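You operate a simulated robot arm through the tools that you are given. There is no shell and no other tool. Be economical: measure what you need, move in short steps, check, and stop when the job is done.

You are at the controls of a simulated robot arm. One attempt, no reset.

TASK
Scan the card for fan F-48, then stand it in the back rack.
Fine: add one on the bench counter. Leave the other cards.

The check looks at the end state, three seconds after you hand in, the way a careful person would. Anything else that was tipped, shoved, dropped, spilled or broken makes it a failure.

THE ROBOT
A 7-joint arm with a two-finger parallel gripper on a trunk, on a base that drives. Base frame: it is fixed to the floor where the robot stands at the start and does not move with it; the origin is under the middle of the robot, x ahead of it, y to its left, z up; the surface under the hand at the start is at about z = 800. Readings come in mm, rad, newtons and seconds.
With the tool pointing down near the work surface it reaches from about 380 to 800 mm from the robot's upright axis, wherever it stands. Its first joint turns from -2.496 to 2.496 rad. Places, roughly: bench counter [500, 0, 800]; bench reset button [500, 0, 800]; slot of the back rack [800, 200, 800]; slot of the card reader [600, 300, 800]. Payload 3 kg.
The tool frame sits at the grasp point between the pads (the TCP): z along the fingers, y along the line on which they close. The tips reach 30 mm beyond it. The gripper opens to 110 mm. The fingers are 20 mm wide and 10 mm thick; the gripper's body (48 by 112 mm) begins 55 mm behind the TCP.
Orientation is told as [roll, pitch, yaw] about the base's x, y, z axes, in that order, counted from this pose: with the fingers straight down and closing along the base's y, the tool's x points along the base's -x, its y along +y and its z along -z.

THE INTERFACE
- The arm moves only by the tool play_rows. Its argument "increments" is one flat list of numbers, 7 for each row, row after row: the shift along the tool's x, y, z in units of 20 mm (1.0 is 20 mm), then the turn, a rotation vector about the tool's x, y, z in units of 4 degrees (1.0 is 4 degrees), then the finger opening in m, from 0 to 0.11. In form: [dx, dy, dz, ax, ay, az, claw, dx, dy, dz, ax, ay, az, claw, ...]. A call has 1 to 8 rows; each row shifts and turns the commanded pose from where the row before left it, along the tool's axes as they then stand. A call with a number of a shift or a turn outside -1 to 1 is refused whole. Rows are played at 5 a second. More than 50 mm and 0.15 rad between two rows, or a gripper value outside its range, and nothing of the call is played. A pose out of reach is approached as far as the arm can. The call stops where the force on the tool passes 40 N (or 10 N more than at its start, if that is more) or the arm is blocked; 0.2 s more then pass. Each finger travels about 153 mm/s and halts on what it meets, pressing with about 35 N; the grip force reading is that of the motor and also rises with nothing between the fingers. The clock runs only during rows and for 0.2 s after the last one: add rows that do not move to give the fingers time. It gives the time, the measured TCP pose, the force on the tool (base axes), the opening and the grip force at its end, in the units of the frame above (readings bear some noise), with the torque about the TCP (base axes, N m) and any sound that the robot's microphone picked up, and new pictures: "show" is both (left out), scene, wrist or none.
- Cameras (640 x 400 px; columns grow to the right, rows downward): "scene" is now at [581.1, 99.5, 1288.1]; the picture's right is [0.00, -0.44, 0.90], its down [-0.36, 0.84, 0.41] and it looks along [-0.93, -0.33, -0.16] (base axes); focal length 214 px, centre (320, 200). "wrist" rides on the gripper at [72, 17, -103] in the tool frame; the picture's right is [-0.23, 0.97, 0.00], its down [-0.76, -0.18, -0.62] and it looks along [-0.61, -0.14, 0.78] (tool axes); focal length 222 px, centre (320, 200). There is no depth. A picture from a camera that has moved, and an enlarged one, comes with that camera's place and axes in the base frame and with its lens.
- lift_body(by): slides the trunk up (or, below 0, down) by that many mm; the arm and the scene camera ride with it, the base frame stays. It gives what a move gives, with no picture.
- base_move(legs): drives the robot by 1 to 6 legs, each [ahead, turn to the left] in mm and rad, along the robot's own axes; the way and the turn of a leg run together, so that a leg with both is an arc; at most 1500 mm and 3.142 rad a leg. The arm and the cameras ride along, it lands a little off, and it stops where it bumps. It gives what a move gives, and a new picture of the scene camera.
- pan_tilt(pan, tilt): turns the head with the scene camera to pan (to the left, within 1.396 rad either way) and tilt (down, from -0.506 to 1.204), counted from straight ahead of the robot. It gives what a move gives, and a new picture of the scene camera.
- enlarge(camera, box): a new picture of the part [left, top, right, bottom] of that camera's present view, enlarged. No time passes.
- sign_off(): hands the job in; it is judged then, once.

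Go step by step. Nothing tells you exact positions but the pictures and the camera data: compare them with the known pose of the tool, close in by small moves and look again before you grip or let go. The budget is 120 turns and 260 pictures, counting those below and the enlarged ones. Unless the task says otherwise, let go and move clear before handing in, and close with one line.

The tools are called after "Call:" as name(argument=value, ...) on one line, values as JSON. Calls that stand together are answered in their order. play_rows: Moves the arm, as the interface text tells. Its arguments: {"type":"object","properties":{"increments":{"type":"array","items":{"type":"number"}},"show":{"type":"string","enum":["both","scene","wrist","none"]}},"required":["increments"]} The other tools are called the same way: lift_body (by) slides the trunk up or down; base_move (legs) drives the base; pan_tilt (pan, tilt) turns the head that bears the scene camera; enlarge (camera, box) takes an enlarged picture of a part of a camera's view; sign_off () hands the job in.

At the start:

```text
time: 0.0
eef_pos: [569.7, 151.6, 1181.1]
tcp_rot: [0.0, 0.0, 0.002]
contact_force: [-0.1, -0.1, 0.0]
torque: [0.01, 0.01, 0.03]
grip_width: 110.2
grasp_force: 0.1
trunk travel left (down, up): [-375.0, 115.0]
robot x, y, heading: [1.3, -1.7, -0.0]
head pan, tilt: [-1.119, 1.201]
```

scene: 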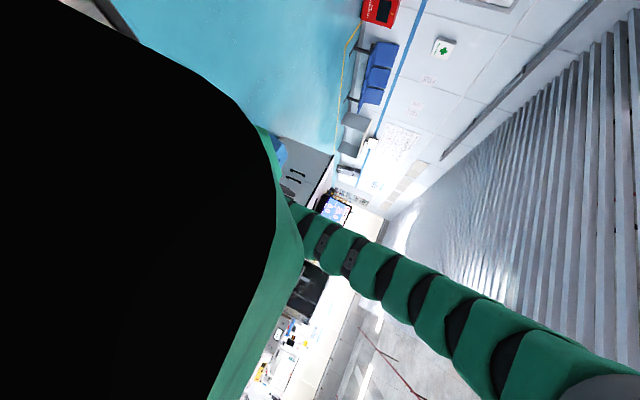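
wrist: 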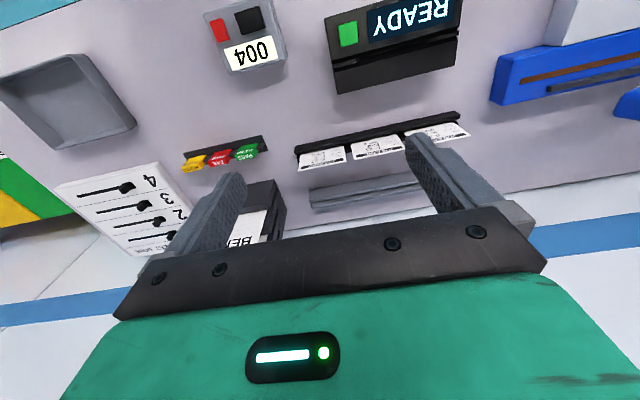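

The wrist view shows a counter (004), a reader (READY), three cards in a holder and a blue rack. I'll enlarge the parts of it and turn the head to see the bench.

Call:
enlarge(camera="wrist", box=[280, 80, 480, 205])

Call:
enlarge(camera="wrist", box=[170, 0, 490, 200])

Call:
pan_tilt(pan=0, tilt=0.9)

```text
3.20 times, centred on (380, 142) of wrist
camera zoom: at [497.4, 169.7, 1285.6], right [0.23, 0.97, 0.0], down [0.76, -0.18, 0.62], along [0.61, -0.14, -0.78], focal length 711 px, centre (128, 384)
```

zoom: 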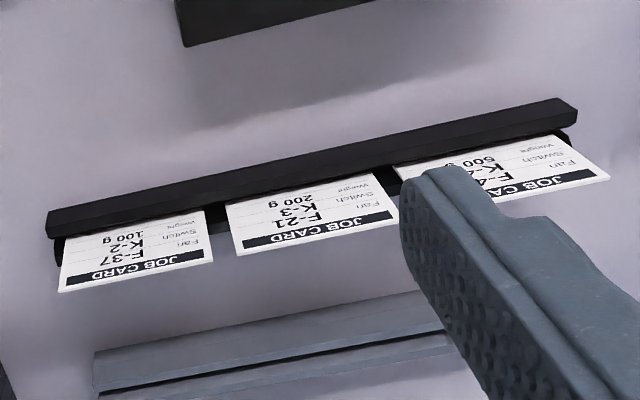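

```text
2.00 times, centred on (330, 100) of wrist
camera zoom: at [497.4, 169.7, 1285.6], right [0.23, 0.97, 0.0], down [0.76, -0.18, 0.62], along [0.61, -0.14, -0.78], focal length 444 px, centre (300, 400)
```

zoom: 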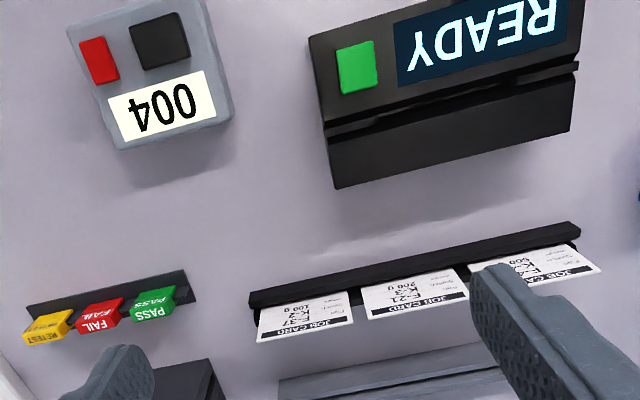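

```text
time: 1.4
eef_pos: [568.8, 152.9, 1182.5]
tcp_rot: [0.0, 0.0, 0.002]
contact_force: [-0.6, 0.4, 0.1]
torque: [0.01, -0.02, -0.01]
grip_width: 109.9
grasp_force: 0.0
trunk travel left (down, up): [-375.0, 115.0]
robot x, y, heading: [1.4, -1.4, -0.0]
head pan, tilt: [0.0, 0.901]
camera scene: at [600.8, 149.8, 1237.6], right [0.0, -1.0, 0.0], down [-0.62, 0.0, 0.78], along [-0.78, 0.0, -0.62], focal length 214 px, centre (320, 200)
```

scene: 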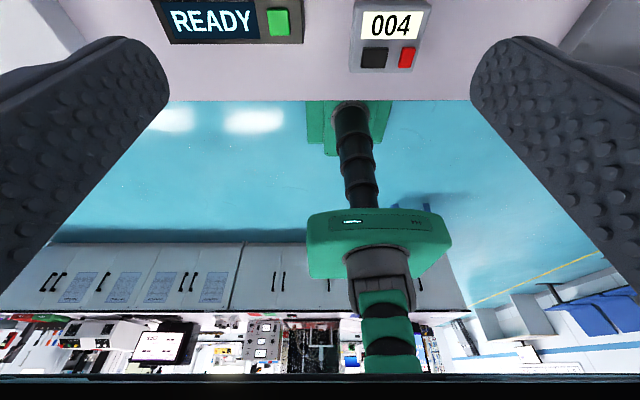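

The third card (largest y, roughly [720, 365]) looks like F-4x but a finger hides it. I'll shift the hand left to read it and see whether the scene camera rides on the hand.

Call:
play_rows(increments=[0, 1, 0, 0, 0, 0, 0.11, 0, 1, 0, 0, 0, 0, 0.11, 0, 1, 0, 0, 0, 0, 0.11, 0, 1, 0, 0, 0, 0, 0.11, 0, 1, 0, 0, 0, 0, 0.11, 0, 1, 0, 0, 0, 0, 0.11, 0, 0, 1, 0, 0, 0, 0.11, 0, 0, 1, 0, 0, 0, 0.11])

Call:
enlarge(camera="wrist", box=[200, 50, 440, 200])

Call:
pan_tilt(pan=0, tilt=-0.5)

```text
time: 3.1
eef_pos: [570.9, 271.5, 1140.4]
tcp_rot: [0.0, -0.001, 0.003]
contact_force: [0.9, -0.1, 0.3]
torque: [0.01, 0.02, 0.0]
grip_width: 110.2
grasp_force: 0.0
trunk travel left (down, up): [-375.0, 115.0]
robot x, y, heading: [-2.1, -2.7, -0.001]
head pan, tilt: [0.0, 0.901]
camera scene: at [601.1, 269.5, 1197.0], right [0.0, -1.0, 0.0], down [-0.62, 0.0, 0.78], along [-0.78, 0.0, -0.62], focal length 214 px, centre (320, 200)
camera wrist: at [497.6, 289.4, 1245.5], right [0.23, 0.97, 0.0], down [0.76, -0.18, 0.62], along [0.61, -0.14, -0.78], focal length 222 px, centre (320, 200)
```

scene: 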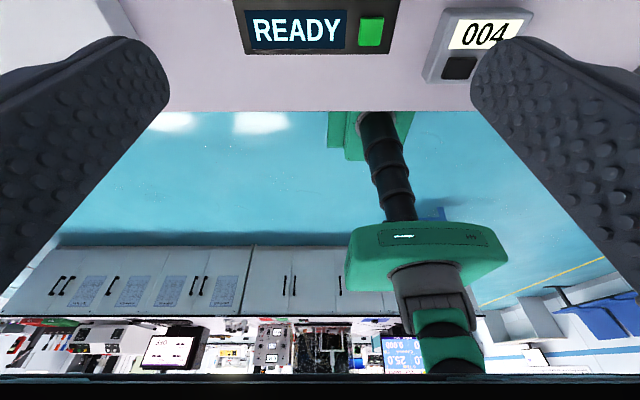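
wrist: 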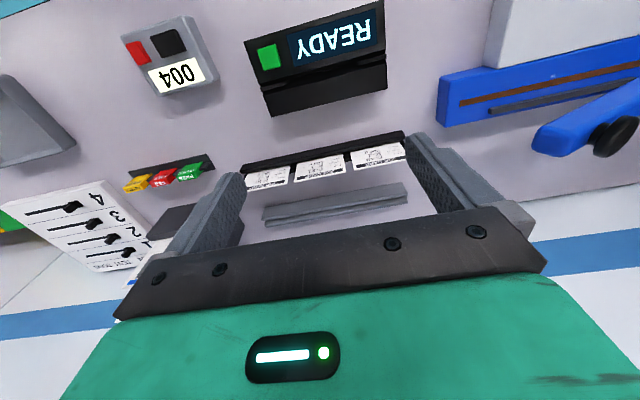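

```text
2.67 times, centred on (320, 125) of wrist
camera zoom: at [497.6, 289.4, 1245.5], right [0.23, 0.97, 0.0], down [0.76, -0.18, 0.62], along [0.61, -0.14, -0.78], focal length 592 px, centre (320, 400)
```

zoom: 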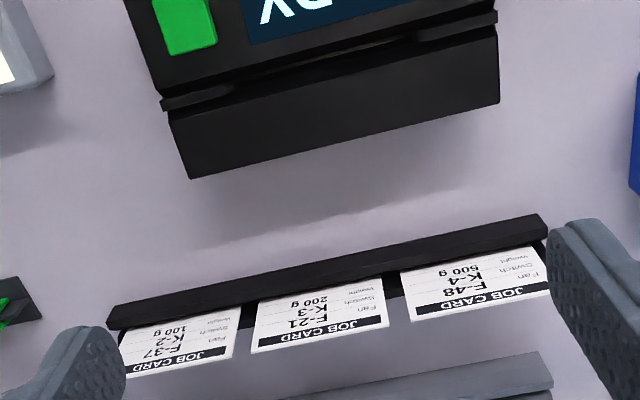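

```text
time: 4.7
eef_pos: [570.5, 272.5, 1142.0]
tcp_rot: [0.001, -0.001, 0.002]
contact_force: [0.2, 0.0, 0.1]
torque: [0.02, 0.01, 0.0]
grip_width: 110.0
grasp_force: 0.0
trunk travel left (down, up): [-375.0, 115.0]
robot x, y, heading: [-1.1, -4.4, -0.001]
head pan, tilt: [0.0, -0.499]
camera scene: at [721.0, 269.8, 1205.3], right [0.0, -1.0, 0.0], down [-0.88, 0.0, -0.48], along [0.48, 0.0, -0.88], focal length 214 px, centre (320, 200)
```

scene: 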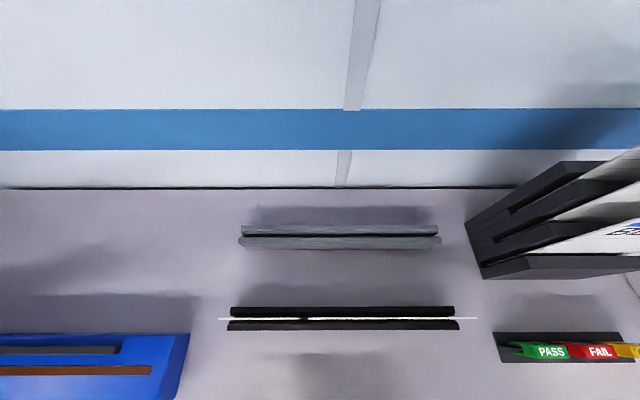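

The scene camera rides on the hand. F-48 is the leftmost card (y≈303–397, x≈720, top z≈893), standing in a holder; the grey back rack lies at x≈856. Now I'll look straight down at the reader.

Call:
pan_tilt(pan=0, tilt=0.3)

```text
time: 5.8
eef_pos: [569.5, 271.5, 1141.1]
tcp_rot: [0.002, 0.0, 0.002]
contact_force: [0.3, 0.2, 0.3]
torque: [-0.03, -0.02, -0.01]
grip_width: 109.8
grasp_force: 0.2
trunk travel left (down, up): [-375.0, 115.0]
robot x, y, heading: [1.8, -2.3, 0.005]
head pan, tilt: [0.0, 0.3]
camera scene: at [653.3, 269.6, 1179.1], right [0.0, -1.0, 0.0], down [-0.96, 0.0, 0.3], along [-0.3, 0.0, -0.96], focal length 214 px, centre (320, 200)
```

scene: 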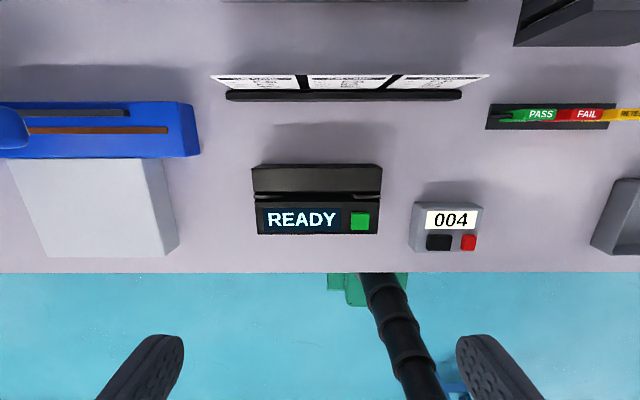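

Call:
enlarge(camera="scene", box=[220, 140, 412, 260])

Call:
enlarge(camera="scene", box=[400, 190, 496, 250])

```text
3.33 times, centred on (316, 200) of scene
camera zoom: at [653.3, 269.6, 1179.1], right [0.0, -1.0, 0.0], down [-0.96, 0.0, 0.3], along [-0.3, 0.0, -0.96], focal length 715 px, centre (333, 200)
```

zoom: 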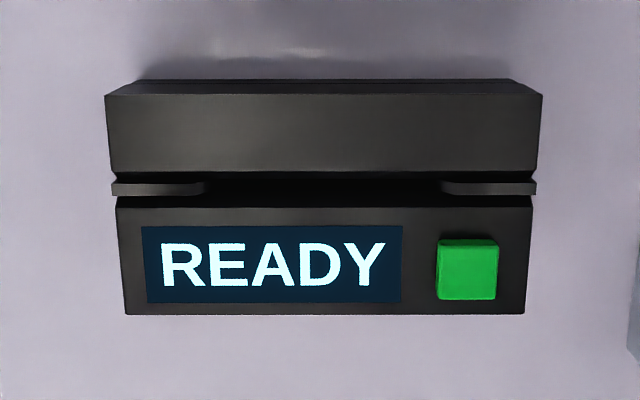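

```text
6.67 times, centred on (448, 220) of scene
camera zoom: at [653.3, 269.6, 1179.1], right [0.0, -1.0, 0.0], down [-0.96, 0.0, 0.3], along [-0.3, 0.0, -0.96], focal length 1430 px, centre (-533, 67)
```

zoom: 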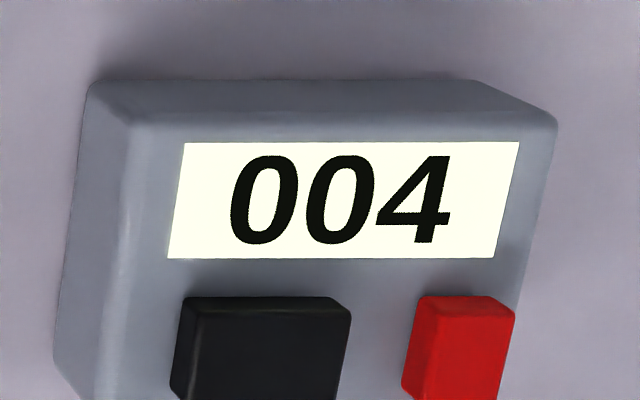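

The reader slot runs along y at x≈557, y≈275, top z≈850, and the counter's black key is near [456, 50]. I'll drive forward 130 mm so that the cards and the back rack are in reach.

Call:
base_move(legs=[[130, 0]])

```text
time: 7.1
eef_pos: [641.9, 277.2, 1144.0]
tcp_rot: [-0.001, 0.001, 0.011]
contact_force: [0.2, -0.3, -1.1]
torque: [-0.02, 0.03, -0.03]
grip_width: 110.1
grasp_force: 0.1
trunk travel left (down, up): [-375.0, 115.0]
robot x, y, heading: [78.4, -2.9, 0.022]
head pan, tilt: [0.0, 0.3]
stopped in leg 1: the robot was blocked; the commanded pose is now the measured one
camera scene: at [725.6, 275.7, 1181.4], right [0.01, -1.0, 0.0], down [-0.96, -0.01, 0.29], along [-0.29, 0.0, -0.96], focal length 214 px, centre (320, 200)
```

scene: 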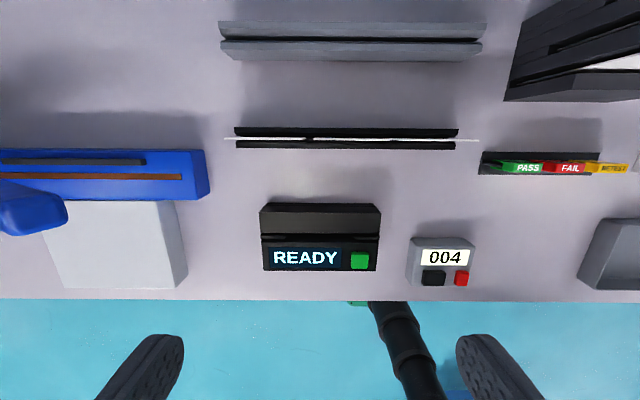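

The base bumped the bench at 78 mm ahead; that is enough if I use the right-hand part of the rack. I'll back off slightly and straighten.

Call:
base_move(legs=[[-6, -0.022]])

Call:
enlarge(camera="scene", box=[210, 10, 498, 190])

```text
time: 7.8
eef_pos: [645.3, 264.3, 1143.1]
tcp_rot: [-0.001, 0.001, -0.01]
contact_force: [-0.7, 0.2, 0.3]
torque: [-0.01, -0.01, -0.01]
grip_width: 110.2
grasp_force: 0.1
trunk travel left (down, up): [-375.0, 115.0]
robot x, y, heading: [69.5, -5.2, 0.0]
head pan, tilt: [0.0, 0.3]
camera scene: at [727.7, 261.0, 1180.6], right [-0.01, -1.0, 0.0], down [-0.96, 0.01, 0.3], along [-0.3, 0.0, -0.96], focal length 214 px, centre (320, 200)
```

scene: 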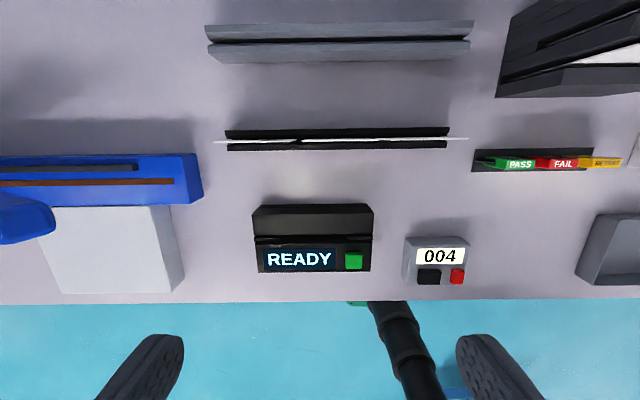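

```text
2.22 times, centred on (354, 100) of scene
camera zoom: at [727.7, 261.0, 1180.6], right [-0.01, -1.0, 0.0], down [-0.96, 0.01, 0.3], along [-0.3, 0.0, -0.96], focal length 477 px, centre (244, 422)
```

zoom: 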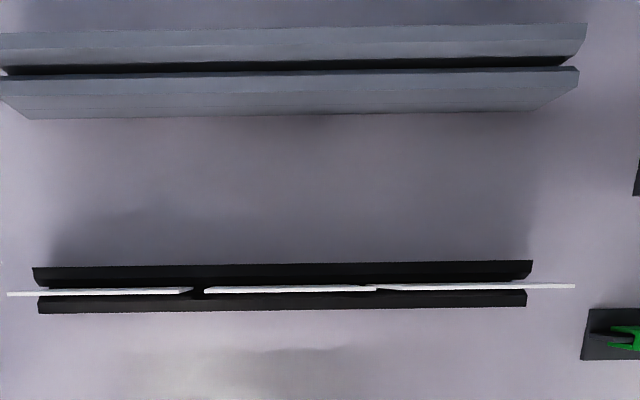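

The cards' plane sits at x≈717. I'll turn the hand −90° in yaw so that the fingers close along x.

Call:
play_rows(increments=[0, 0, 0, 0, 0, 0.9317, 0.11, 0, 0, 0, 0, 0, 0.9317, 0.11, 0, 0, 0, 0, 0, 0.9317, 0.11, 0, 0, 0, 0, 0, 0.9317, 0.11, 0, 0, 0, 0, 0, 0.9317, 0.11, 0, 0, 0, 0, 0, 0.9317, 0.11, 0, 0, 0, 0, 0, 0.9317, 0.11, 0, 0, 0, 0, 0, 0.9317, 0.11], show="none")

Call:
play_rows(increments=[0, 0, 0, 0, 0, 0.9317, 0.11, 0, 0, 0, 0, 0, 0.9317, 0.11, 0, 0, 0, 0, 0, 0.9317, 0.11, 0, 0, 0, 0, 0, 0.9317, 0.11, 0, 0, 0, 0, 0, 0.9317, 0.11, 0, 0, 0, 0, 0, 0.9317, 0.11, 0, 0, 0, 0, 0, 0.9317, 0.11, 0, 0, 0, 0, 0, 0.9317, 0.11], show="none")

Call:
play_rows(increments=[0, 0, 0, 0, 0, 0.9317, 0.11, 0, 0, 0, 0, 0, 0.9317, 0.11, 0, 0, 0, 0, 0, 0.9317, 0.11, 0, 0, 0, 0, 0, 0.9317, 0.11, 0, 0, 0, 0, 0, 0.9317, 0.11, 0, 0, 0, 0, 0, 0.9317, 0.11, 0, 0, 0, 0, 0, 0.9317, 0.11, 0, 0, 0, 0, 0, 0.9317, 0.11])

```text
time: 9.6
eef_pos: [645.6, 263.5, 1143.4]
tcp_rot: [-0.001, 0.0, -0.532]
contact_force: [-0.1, 0.1, 0.0]
torque: [0.05, -0.02, 0.0]
grip_width: 109.9
grasp_force: 0.1
trunk travel left (down, up): [-375.0, 115.0]
robot x, y, heading: [69.8, -1.7, -0.004]
head pan, tilt: [0.0, 0.3]
```

```text
time: 11.4
eef_pos: [644.9, 263.9, 1143.2]
tcp_rot: [0.0, 0.0, -1.052]
contact_force: [-0.8, -0.1, -0.1]
torque: [0.02, 0.0, -0.01]
grip_width: 110.1
grasp_force: 0.0
trunk travel left (down, up): [-375.0, 115.0]
robot x, y, heading: [66.5, -7.2, -0.002]
head pan, tilt: [0.0, 0.3]
```

```text
time: 13.2
eef_pos: [644.4, 263.9, 1143.2]
tcp_rot: [-0.002, -0.001, -1.575]
contact_force: [1.1, 0.7, -0.1]
torque: [0.01, 0.01, -0.01]
grip_width: 110.0
grasp_force: 0.1
trunk travel left (down, up): [-375.0, 115.0]
robot x, y, heading: [69.3, -9.6, 0.002]
head pan, tilt: [0.0, 0.3]
camera scene: at [644.8, 179.6, 1180.8], right [-1.0, 0.0, 0.0], down [0.0, 0.96, 0.3], along [0.0, 0.3, -0.96], focal length 214 px, centre (320, 200)
camera wrist: at [661.1, 337.5, 1247.2], right [0.97, -0.23, 0.0], down [-0.18, -0.76, 0.62], along [-0.14, -0.61, -0.78], focal length 222 px, centre (320, 200)
```

scene: 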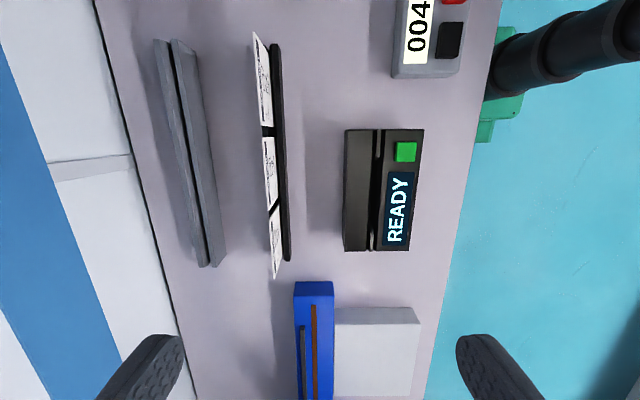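
wrist: 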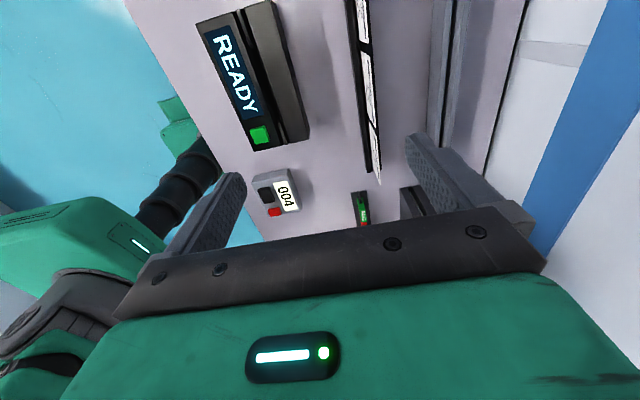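

The hand is turned. Next I go above card F-48 at about [717, 347, 1000] and look.

Call:
play_rows(increments=[0.52, 0.456, 0.9, 0, 0, 0, 0.11, 0.52, 0.456, 0.9, 0, 0, 0, 0.11, 0.52, 0.456, 0.9, 0, 0, 0, 0.11, 0.52, 0.456, 0.9, 0, 0, 0, 0.11, 0.52, 0.456, 0.9, 0, 0, 0, 0.11, 0.52, 0.456, 0.9, 0, 0, 0, 0.11, 0.52, 0.456, 0.9, 0, 0, 0, 0.08, 0.52, 0.456, 0.9, 0, 0, 0, 0.06])

```text
time: 15.0
eef_pos: [717.5, 345.9, 998.3]
tcp_rot: [-0.001, 0.001, -1.573]
contact_force: [0.6, 0.2, -0.4]
torque: [0.01, -0.02, 0.02]
grip_width: 60.3
grasp_force: 0.0
trunk travel left (down, up): [-375.0, 115.0]
robot x, y, heading: [68.1, -4.5, 0.001]
head pan, tilt: [0.0, 0.3]
camera scene: at [718.3, 262.3, 1035.4], right [-1.0, 0.0, 0.0], down [0.0, 0.95, 0.3], along [0.0, 0.3, -0.95], focal length 214 px, centre (320, 200)
camera wrist: at [734.5, 420.1, 1101.9], right [0.97, -0.23, 0.0], down [-0.18, -0.76, 0.62], along [-0.14, -0.61, -0.78], focal length 222 px, centre (320, 200)
```

scene: 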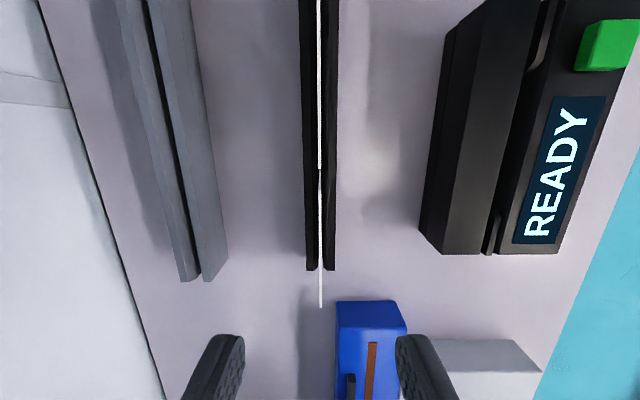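
wrist: 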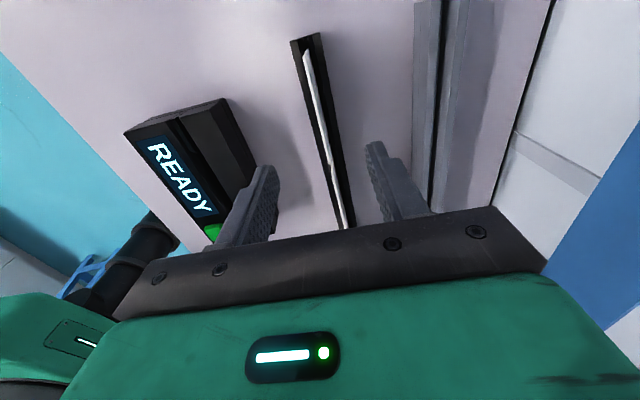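

Card is centred at x≈718 under the hand. I'll descend to z≈935 (tips just above the card) and look again.

Call:
play_rows(increments=[0.1, 0, 0.8, 0, 0, 0, 0.06, 0.1, 0, 0.8, 0, 0, 0, 0.06, 0, 0, 0.8, 0, 0, 0, 0.06, 0, 0, 0.8, 0, 0, 0, 0.06])

Call:
enlarge(camera="wrist", box=[240, 50, 480, 200])

```text
time: 16.0
eef_pos: [719.0, 351.4, 936.7]
tcp_rot: [0.001, 0.001, -1.573]
contact_force: [-0.4, -0.8, -0.7]
torque: [0.0, 0.02, 0.03]
grip_width: 60.0
grasp_force: 0.1
trunk travel left (down, up): [-375.0, 115.0]
robot x, y, heading: [70.6, -3.5, 0.004]
head pan, tilt: [0.0, 0.3]
camera scene: at [719.3, 267.1, 972.7], right [-1.0, 0.0, 0.0], down [0.0, 0.96, 0.3], along [0.0, 0.3, -0.96], focal length 214 px, centre (320, 200)
camera wrist: at [735.3, 425.0, 1039.2], right [0.97, -0.23, 0.0], down [-0.18, -0.76, 0.62], along [-0.14, -0.61, -0.78], focal length 222 px, centre (320, 200)
```

scene: 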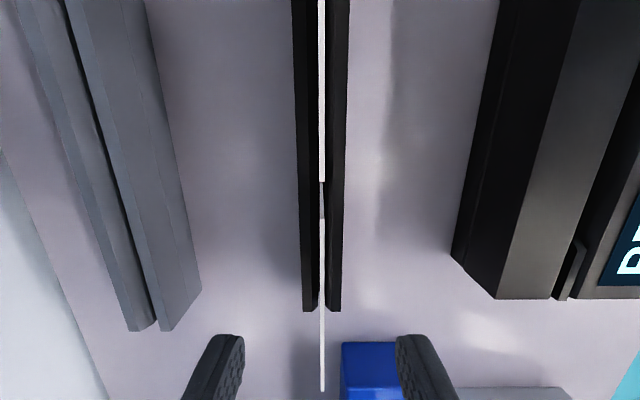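
wrist: 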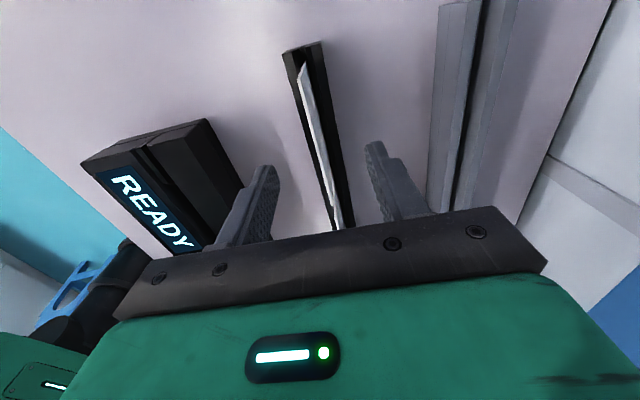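

```text
2.67 times, centred on (360, 125) of wrist
camera zoom: at [735.3, 425.0, 1039.2], right [0.97, -0.23, 0.0], down [-0.18, -0.76, 0.62], along [-0.14, -0.61, -0.78], focal length 592 px, centre (213, 400)
```

zoom: 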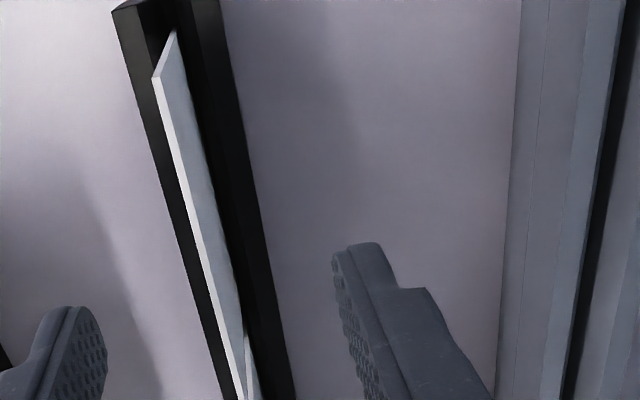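

Card top z≈893, y 300–401, x≈719; the hand is centred. Descending to z≈896 and closing.

Call:
play_rows(increments=[0, 0, 0.7, 0, 0, 0, 0.06, 0, 0, 0.7, 0, 0, 0, 0.06, 0, 0, 0.63, 0, 0, 0, 0.06, 0, 0, 0, 0, 0, 0, 0.03, 0, 0, 0, 0, 0, 0, 0.0, 0, 0, 0, 0, 0, 0, 0.0, 0, 0, 0, 0, 0, 0, 0.0])

```text
time: 17.6
eef_pos: [717.5, 349.5, 894.9]
tcp_rot: [-0.001, 0.001, -1.573]
contact_force: [0.2, -0.1, 0.9]
torque: [0.05, 0.01, -0.01]
grip_width: 0.0
grasp_force: 35.4
trunk travel left (down, up): [-375.0, 115.0]
robot x, y, heading: [68.5, -2.7, 0.001]
head pan, tilt: [0.0, 0.3]
camera scene: at [718.2, 265.9, 931.7], right [-1.0, 0.0, 0.0], down [0.0, 0.96, 0.3], along [0.0, 0.3, -0.96], focal length 214 px, centre (320, 200)
camera wrist: at [734.3, 423.8, 998.2], right [0.97, -0.23, 0.0], down [-0.18, -0.76, 0.62], along [-0.14, -0.61, -0.78], focal length 222 px, centre (320, 200)
```

scene: 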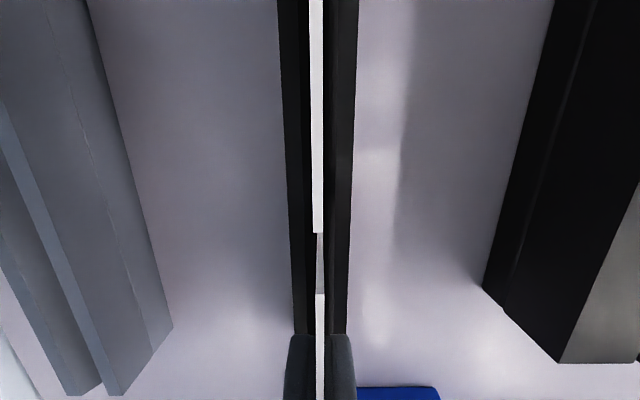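
wrist: 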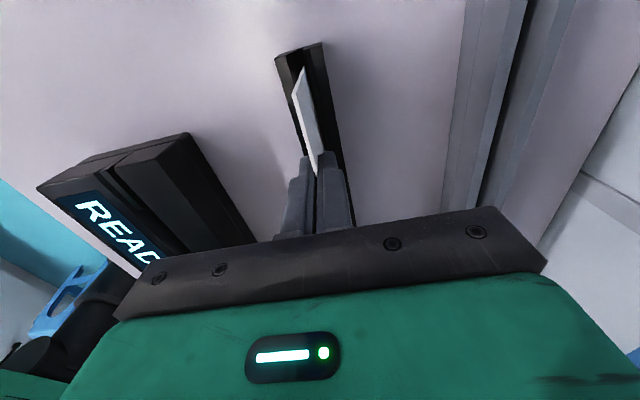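

The fingers closed on the card (it is thin, the reading is near 0). Lifting straight up to check that it comes along.

Call:
play_rows(increments=[0, 0, -0.6, 0, 0, 0, 0.0, 0, 0, -0.8, 0, 0, 0, 0.0, 0, 0, -1, 0, 0, 0, 0.0, 0, 0, -1, 0, 0, 0, 0.0, 0, 0, -1, 0, 0, 0, 0.0, 0, 0, -1, 0, 0, 0, 0.0, 0, 0, -1, 0, 0, 0, 0.0, 0, 0, -1, 0, 0, 0, 0.0])

```text
time: 19.4
eef_pos: [717.6, 351.4, 1040.7]
tcp_rot: [0.0, 0.0, -1.57]
contact_force: [0.3, 0.0, -1.1]
torque: [0.04, 0.0, 0.01]
grip_width: 0.0
grasp_force: 35.2
trunk travel left (down, up): [-375.0, 115.0]
robot x, y, heading: [70.2, -4.2, -0.0]
head pan, tilt: [0.0, 0.3]
camera scene: at [718.7, 267.6, 1078.8], right [-1.0, 0.0, 0.0], down [0.0, 0.96, 0.29], along [0.0, 0.29, -0.96], focal length 214 px, centre (320, 200)
camera wrist: at [734.9, 425.5, 1145.0], right [0.97, -0.23, 0.0], down [-0.18, -0.76, 0.62], along [-0.14, -0.61, -0.78], focal length 222 px, centre (320, 200)
```

scene: 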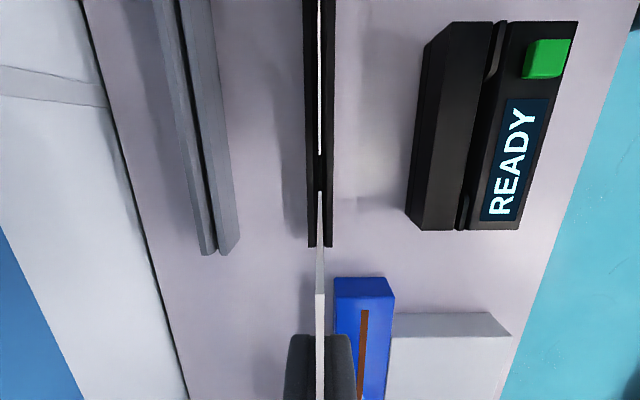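
wrist: 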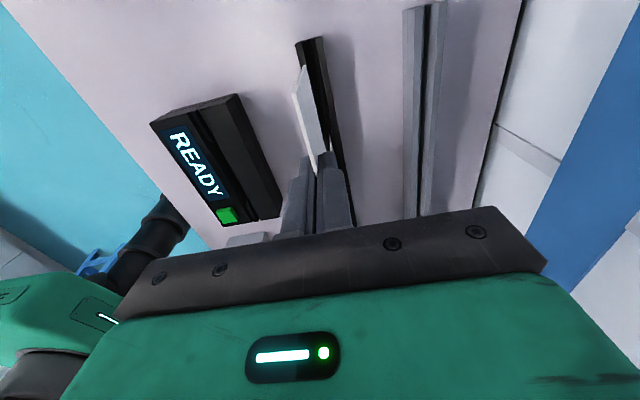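

The card came up cleanly; its bottom edge is about 90 mm below the TCP. Moving over the reader slot.

Call:
play_rows(increments=[-0.475, -1, 0, 0, 0, 0, 0.0, -0.475, -1, 0, 0, 0, 0, 0.0, -0.475, -1, 0, 0, 0, 0, 0.0, -0.475, -1, 0, 0, 0, 0, 0.0, -0.475, -1, 0, 0, 0, 0, 0.0, -0.475, -1, 0, 0, 0, 0, 0.0, -0.475, -1, 0, 0, 0, 0, 0.0, -0.475, -1, 0, 0, 0, 0, 0.0])

Call:
enlarge(camera="scene", box=[200, 20, 440, 400])

Call:
enlarge(camera="wrist", box=[220, 50, 460, 200])

```text
time: 21.2
eef_pos: [558.7, 273.5, 1041.1]
tcp_rot: [-0.002, -0.003, -1.573]
contact_force: [0.1, -0.3, -0.3]
torque: [0.0, 0.03, 0.0]
grip_width: 0.0
grasp_force: 35.0
trunk travel left (down, up): [-375.0, 115.0]
robot x, y, heading: [72.0, -7.6, 0.001]
head pan, tilt: [0.0, 0.3]
camera scene: at [559.1, 189.7, 1079.3], right [-1.0, 0.0, 0.0], down [0.0, 0.96, 0.29], along [0.0, 0.29, -0.96], focal length 214 px, centre (320, 200)
camera wrist: at [575.4, 347.6, 1145.5], right [0.97, -0.23, 0.0], down [-0.18, -0.76, 0.62], along [-0.14, -0.61, -0.78], focal length 222 px, centre (320, 200)
```

scene: 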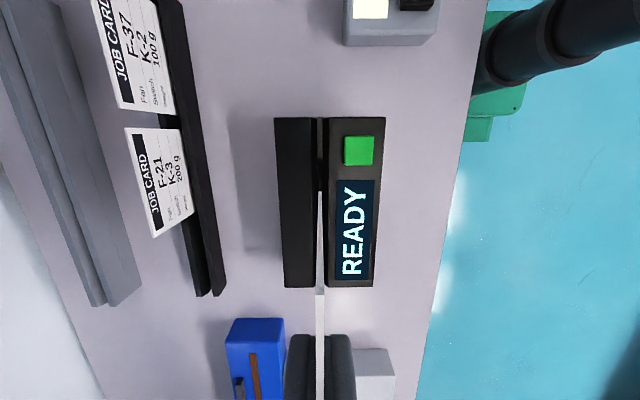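
wrist: 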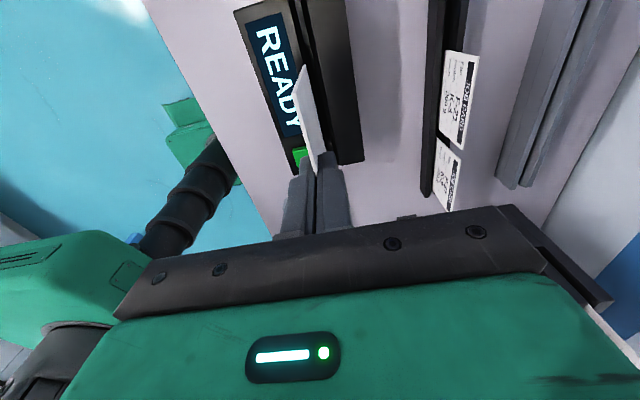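

```text
1.05 times, centred on (320, 210) of scene (not enlarged: the box is as wide or as high as the picture)
camera zoom: at [559.1, 189.7, 1079.3], right [-1.0, 0.0, 0.0], down [0.0, 0.96, 0.29], along [0.0, 0.29, -0.96], focal length 226 px, centre (320, 190)
```

zoom: 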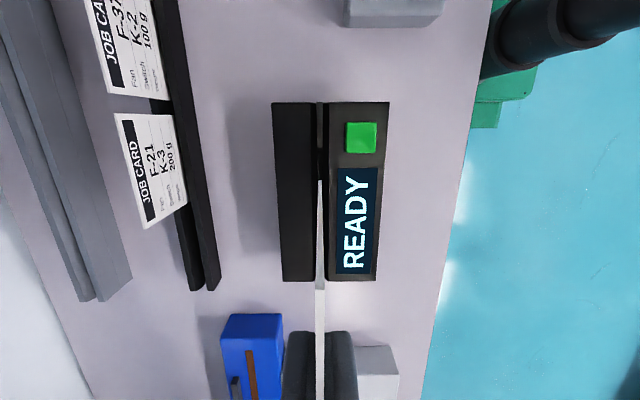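

```text
2.67 times, centred on (340, 125) of wrist
camera zoom: at [575.4, 347.6, 1145.5], right [0.97, -0.23, 0.0], down [-0.18, -0.76, 0.62], along [-0.14, -0.61, -0.78], focal length 592 px, centre (267, 400)
```

zoom: 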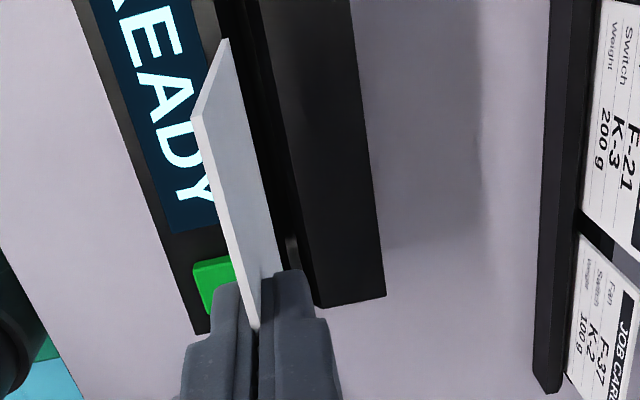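

Call:
enlarge(camera="scene", box=[272, 110, 368, 170])

Call:
enlarge(camera="scene", box=[272, 240, 368, 300])

```text
6.67 times, centred on (320, 140) of scene
camera zoom: at [559.1, 189.7, 1079.3], right [-1.0, 0.0, 0.0], down [0.0, 0.96, 0.29], along [0.0, 0.29, -0.96], focal length 1430 px, centre (320, 600)
```

zoom: 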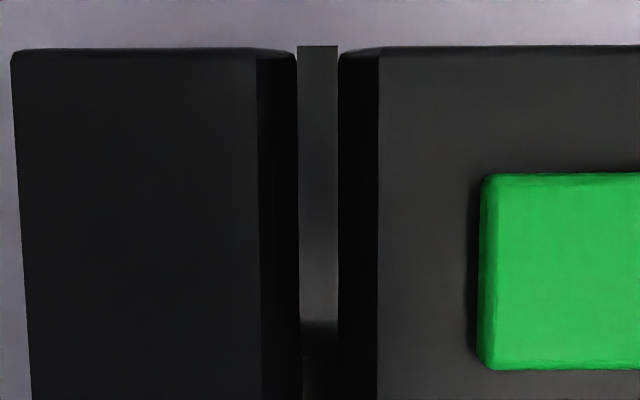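

```text
6.67 times, centred on (320, 270) of scene
camera zoom: at [559.1, 189.7, 1079.3], right [-1.0, 0.0, 0.0], down [0.0, 0.96, 0.29], along [0.0, 0.29, -0.96], focal length 1430 px, centre (320, -267)
```

zoom: 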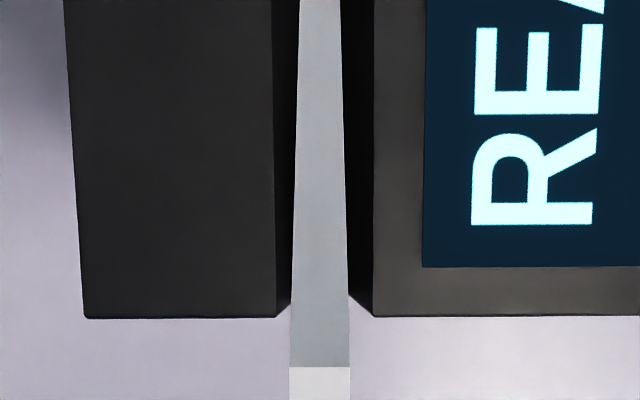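

The card is aligned with the slot (x within a millimetre, ~10 mm clearance in y each side). Lowering in.

Call:
play_rows(increments=[0, 0, 1, 0, 0, 0, 0.0, 0, 0, 1, 0, 0, 0, 0.0, 0, 0, 1, 0, 0, 0, 0.0, 0, 0, 1, 0, 0, 0, 0.0, 0, 0, 0.5, 0, 0, 0, 0.0])

Call:
enlarge(camera="wrist", box=[160, 20, 400, 170])

```text
time: 22.4
eef_pos: [559.4, 274.2, 952.3]
tcp_rot: [0.001, 0.0, -1.572]
contact_force: [0.1, 1.0, 0.5]
torque: [0.0, -0.03, -0.04]
grip_width: 0.1
grasp_force: 35.0
trunk travel left (down, up): [-375.0, 115.0]
robot x, y, heading: [69.0, -5.0, 0.0]
head pan, tilt: [0.0, 0.3]
camera scene: at [559.4, 189.8, 990.4], right [-1.0, 0.0, 0.0], down [0.0, 0.96, 0.3], along [0.0, 0.3, -0.96], focal length 214 px, centre (320, 200)
camera wrist: at [575.5, 347.6, 1056.9], right [0.97, -0.23, 0.0], down [-0.18, -0.76, 0.62], along [-0.14, -0.61, -0.78], focal length 222 px, centre (320, 200)
```

scene: 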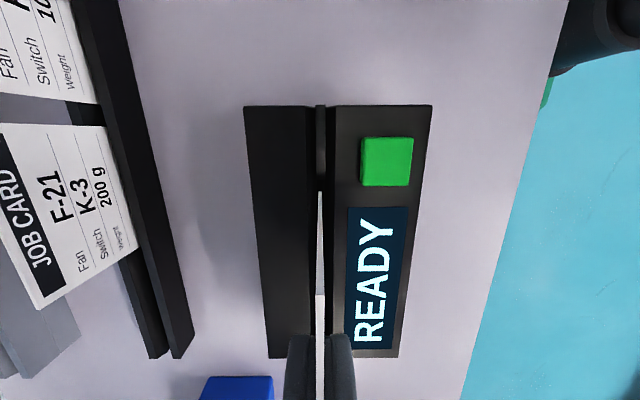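
wrist: 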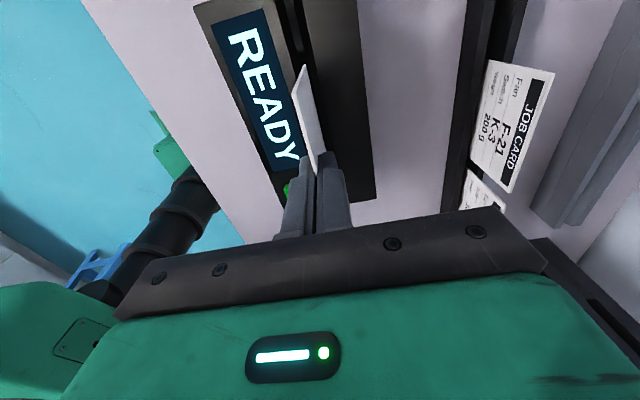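

```text
2.67 times, centred on (280, 95) of wrist
camera zoom: at [575.5, 347.6, 1056.9], right [0.97, -0.23, 0.0], down [-0.18, -0.76, 0.62], along [-0.14, -0.61, -0.78], focal length 592 px, centre (427, 480)
```

zoom: 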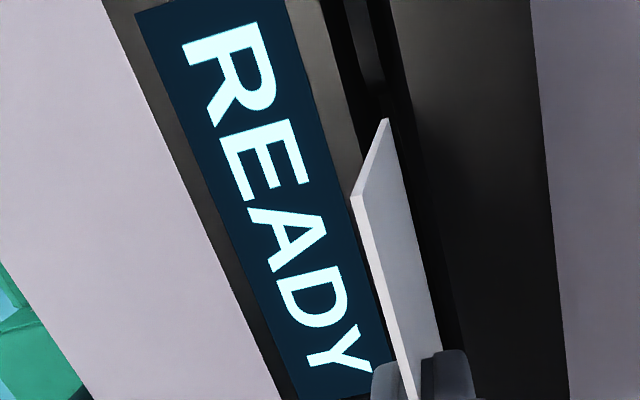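

Call:
play_rows(increments=[0, 0, 0.4, 0, 0, 0, 0.0, 0, 0, 0.4, 0, 0, 0, 0.0, 0, 0, 0.4, 0, 0, 0, 0.0, 0, 0, 0.4, 0, 0, 0, 0.0])

```text
time: 23.4
eef_pos: [557.4, 274.9, 919.1]
tcp_rot: [-0.002, 0.001, -1.571]
contact_force: [0.1, -0.1, 0.8]
torque: [0.0, -0.02, -0.01]
grip_width: 0.0
grasp_force: 35.0
trunk travel left (down, up): [-375.0, 115.0]
robot x, y, heading: [69.9, -3.1, 0.001]
head pan, tilt: [0.0, 0.3]
camera scene: at [558.3, 190.1, 957.1], right [-1.0, 0.0, 0.0], down [0.0, 0.96, 0.3], along [0.0, 0.3, -0.96], focal length 214 px, centre (320, 200)
camera wrist: at [574.5, 348.0, 1023.4], right [0.97, -0.23, 0.0], down [-0.18, -0.76, 0.62], along [-0.14, -0.61, -0.78], focal length 222 px, centre (320, 200)
```

scene: 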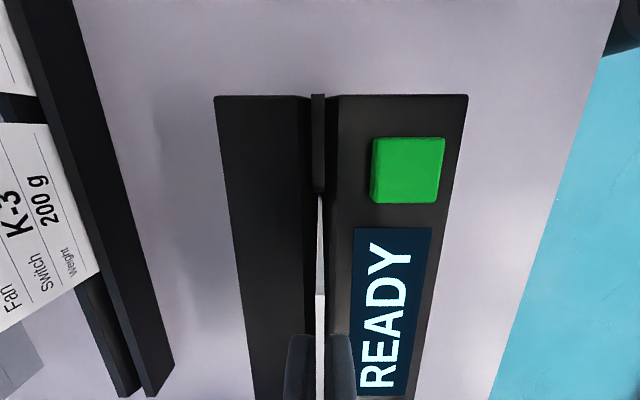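
wrist: 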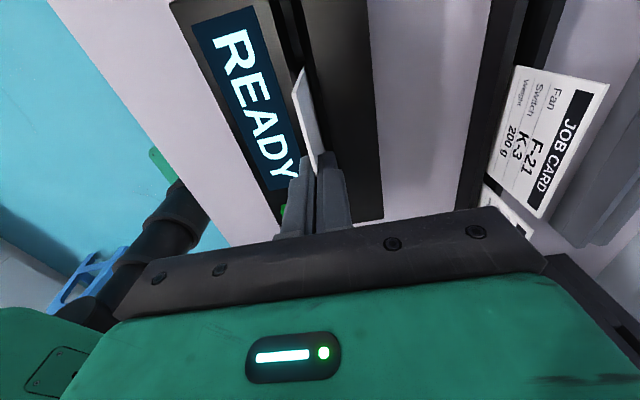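

Call:
play_rows(increments=[0, 0, 0.25, 0, 0, 0, 0.0, 0, 0, 0.25, 0, 0, 0, 0.0, 0, 0, 0.25, 0, 0, 0, 0.0, 0, 0, 0, 0, 0, 0, 0.0])

Call:
enlarge(camera="wrist", box=[220, 50, 412, 170])

```text
time: 24.4
eef_pos: [557.5, 274.1, 906.4]
tcp_rot: [0.005, 0.001, -1.571]
contact_force: [-0.2, 3.4, 30.0]
torque: [0.09, -0.06, 0.01]
grip_width: 0.0
grasp_force: 35.2
trunk travel left (down, up): [-375.0, 115.0]
robot x, y, heading: [72.3, -2.4, -0.004]
head pan, tilt: [0.0, 0.3]
camera scene: at [557.5, 189.1, 944.4], right [-1.0, 0.0, 0.0], down [0.0, 0.95, 0.3], along [0.0, 0.3, -0.95], focal length 214 px, centre (320, 200)
camera wrist: at [573.5, 346.9, 1011.1], right [0.97, -0.23, 0.0], down [-0.18, -0.76, 0.62], along [-0.14, -0.61, -0.78], focal length 222 px, centre (320, 200)
```

scene: 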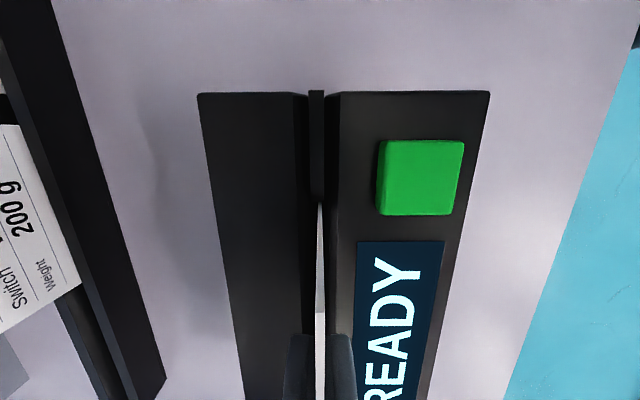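
wrist: 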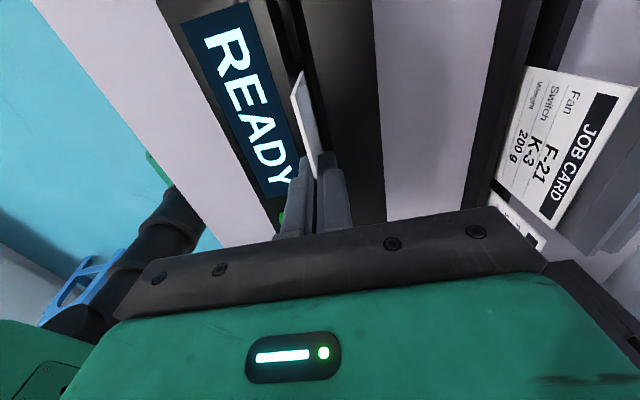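

```text
3.33 times, centred on (316, 110) of wrist
camera zoom: at [573.5, 346.9, 1011.1], right [0.97, -0.23, 0.0], down [-0.18, -0.76, 0.62], along [-0.14, -0.61, -0.78], focal length 740 px, centre (333, 500)
```

zoom: 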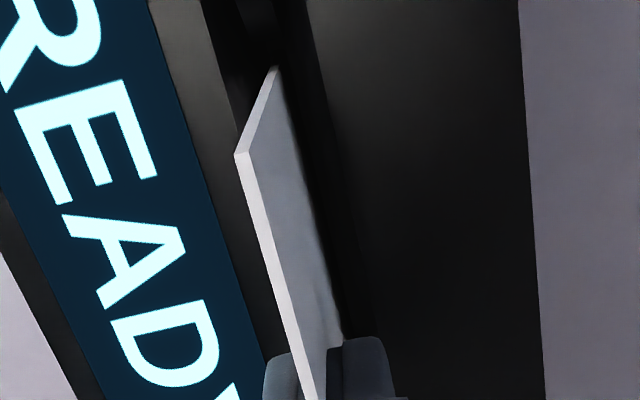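

The card has met the slot bottom (30 N) and the display still says READY. I'll ease off 1.5 mm and wait a second.

Call:
play_rows(increments=[0, 0, -0.08, 0, 0, 0, 0.0, 0, 0, 0, 0, 0, 0, 0.0, 0, 0, 0, 0, 0, 0, 0.0, 0, 0, 0, 0, 0, 0, 0.0, 0, 0, 0, 0, 0, 0, 0.0, 0, 0, 0, 0, 0, 0, 0.0], show="scene")

```text
time: 25.8
eef_pos: [557.8, 274.5, 907.9]
tcp_rot: [0.001, -0.001, -1.572]
contact_force: [-0.1, -1.3, 11.0]
torque: [-0.01, 0.0, 0.0]
grip_width: 0.2
grasp_force: 35.2
trunk travel left (down, up): [-375.0, 115.0]
robot x, y, heading: [69.1, -5.5, 0.002]
head pan, tilt: [0.0, 0.3]
camera scene: at [557.6, 189.7, 944.4], right [-1.0, 0.0, 0.0], down [0.0, 0.96, 0.3], along [0.0, 0.3, -0.96], focal length 214 px, centre (320, 200)
```

scene: 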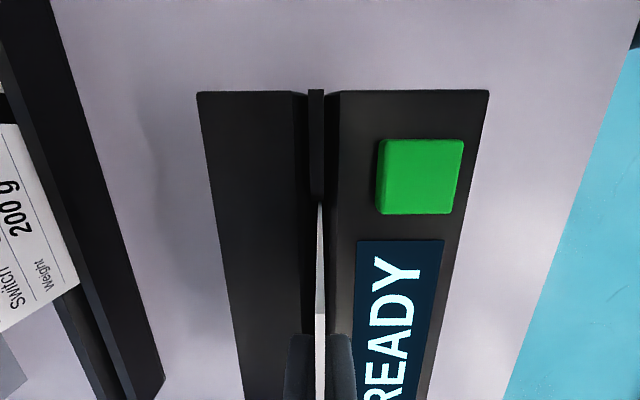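

Pressing the green key is evidently needed to scan. I'll release the card standing in the slot, rise, and go above the green key at about [517, 205].

Call:
play_rows(increments=[0, 0, 0, 0, 0, 0, 0.012, 0, 0, 0, 0, 0, 0, 0.03, 0, 0, 0, 0, 0, 0, 0.03, 0, 0, -1, 0, 0, 0, 0.03, 0, 0, -1, 0, 0, 0, 0.03, 0, 0, -1, 0, 0, 0, 0.03, 0, 0, 0, 0, 0, 0, 0.03])

```text
time: 27.4
eef_pos: [557.2, 273.7, 967.9]
tcp_rot: [0.002, -0.001, -1.573]
contact_force: [0.2, 1.0, -0.4]
torque: [0.0, 0.01, 0.01]
grip_width: 30.1
grasp_force: 0.0
trunk travel left (down, up): [-375.0, 115.0]
robot x, y, heading: [74.1, -4.5, -0.003]
head pan, tilt: [0.0, 0.3]
camera scene: at [557.8, 190.0, 1004.2], right [-1.0, 0.0, 0.0], down [0.0, 0.96, 0.3], along [0.0, 0.3, -0.96], focal length 214 px, centre (320, 200)
camera wrist: at [573.9, 347.8, 1070.6], right [0.97, -0.23, 0.0], down [-0.18, -0.76, 0.62], along [-0.14, -0.61, -0.78], focal length 222 px, centre (320, 200)
```

scene: 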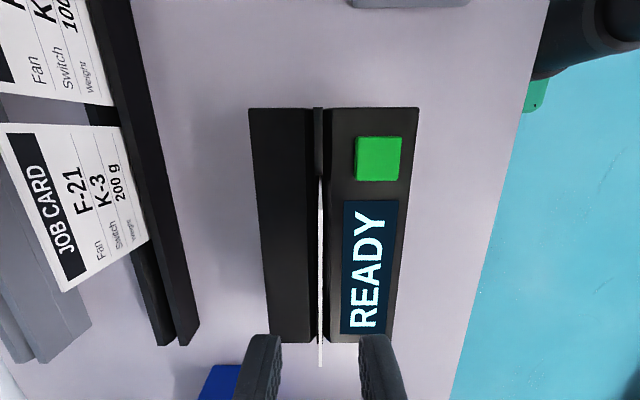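
wrist: 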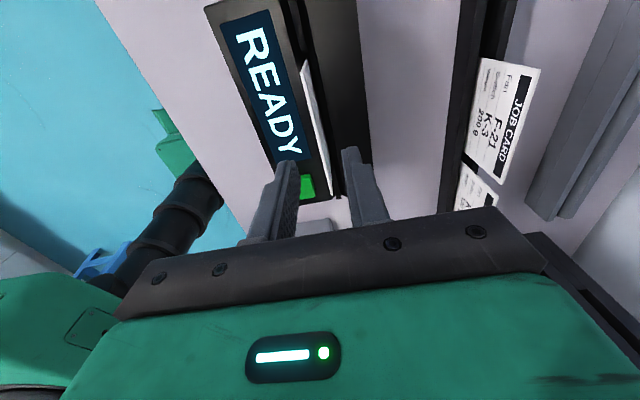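

The card stands alone in the slot. Key centre computes to [519, 205, 863]; moving above it with fingers closed.

Call:
play_rows(increments=[-0.86, -0.47, 0, 0, 0, 0, 0.0, -0.86, -0.47, 0, 0, 0, 0, 0.0, -0.86, -0.47, 0, 0, 0, 0, 0.0, -0.86, -0.47, 0, 0, 0, 0, 0.0, 0, 0, 1, 0, 0, 0, 0.0, 0, 0, 1, 0, 0, 0, 0.0, 0, 0, 0.8, 0, 0, 0, 0.0])

```text
time: 29.0
eef_pos: [521.6, 206.7, 910.6]
tcp_rot: [0.0, 0.0, -1.572]
contact_force: [0.0, -0.8, 0.2]
torque: [-0.01, -0.02, 0.0]
grip_width: 0.1
grasp_force: 35.4
trunk travel left (down, up): [-375.0, 115.0]
robot x, y, heading: [72.9, -3.7, -0.002]
head pan, tilt: [0.0, 0.3]
camera scene: at [522.2, 122.7, 948.5], right [-1.0, 0.0, 0.0], down [0.0, 0.96, 0.3], along [0.0, 0.3, -0.96], focal length 214 px, centre (320, 200)
camera wrist: at [538.3, 280.5, 1014.9], right [0.97, -0.23, 0.0], down [-0.18, -0.76, 0.62], along [-0.14, -0.61, -0.78], focal length 222 px, centre (320, 200)
```

scene: 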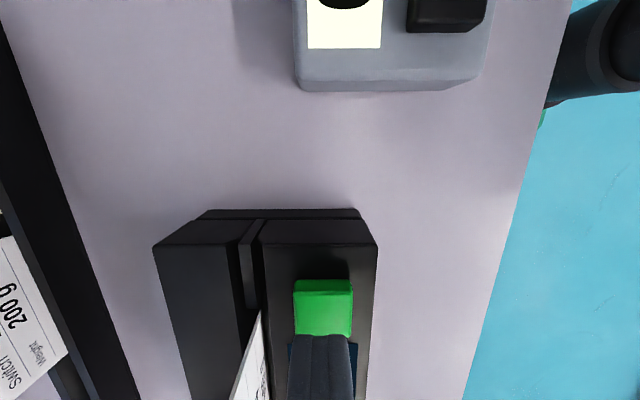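
wrist: 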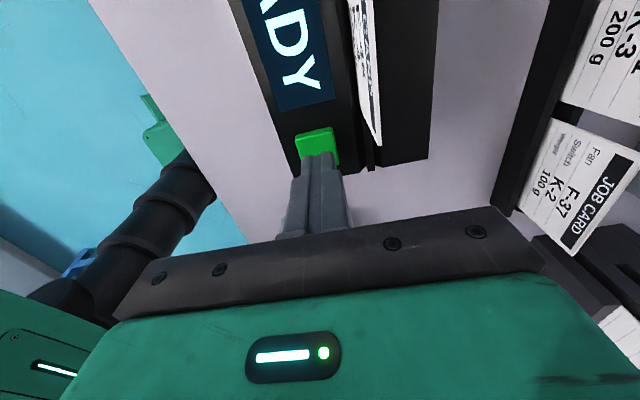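

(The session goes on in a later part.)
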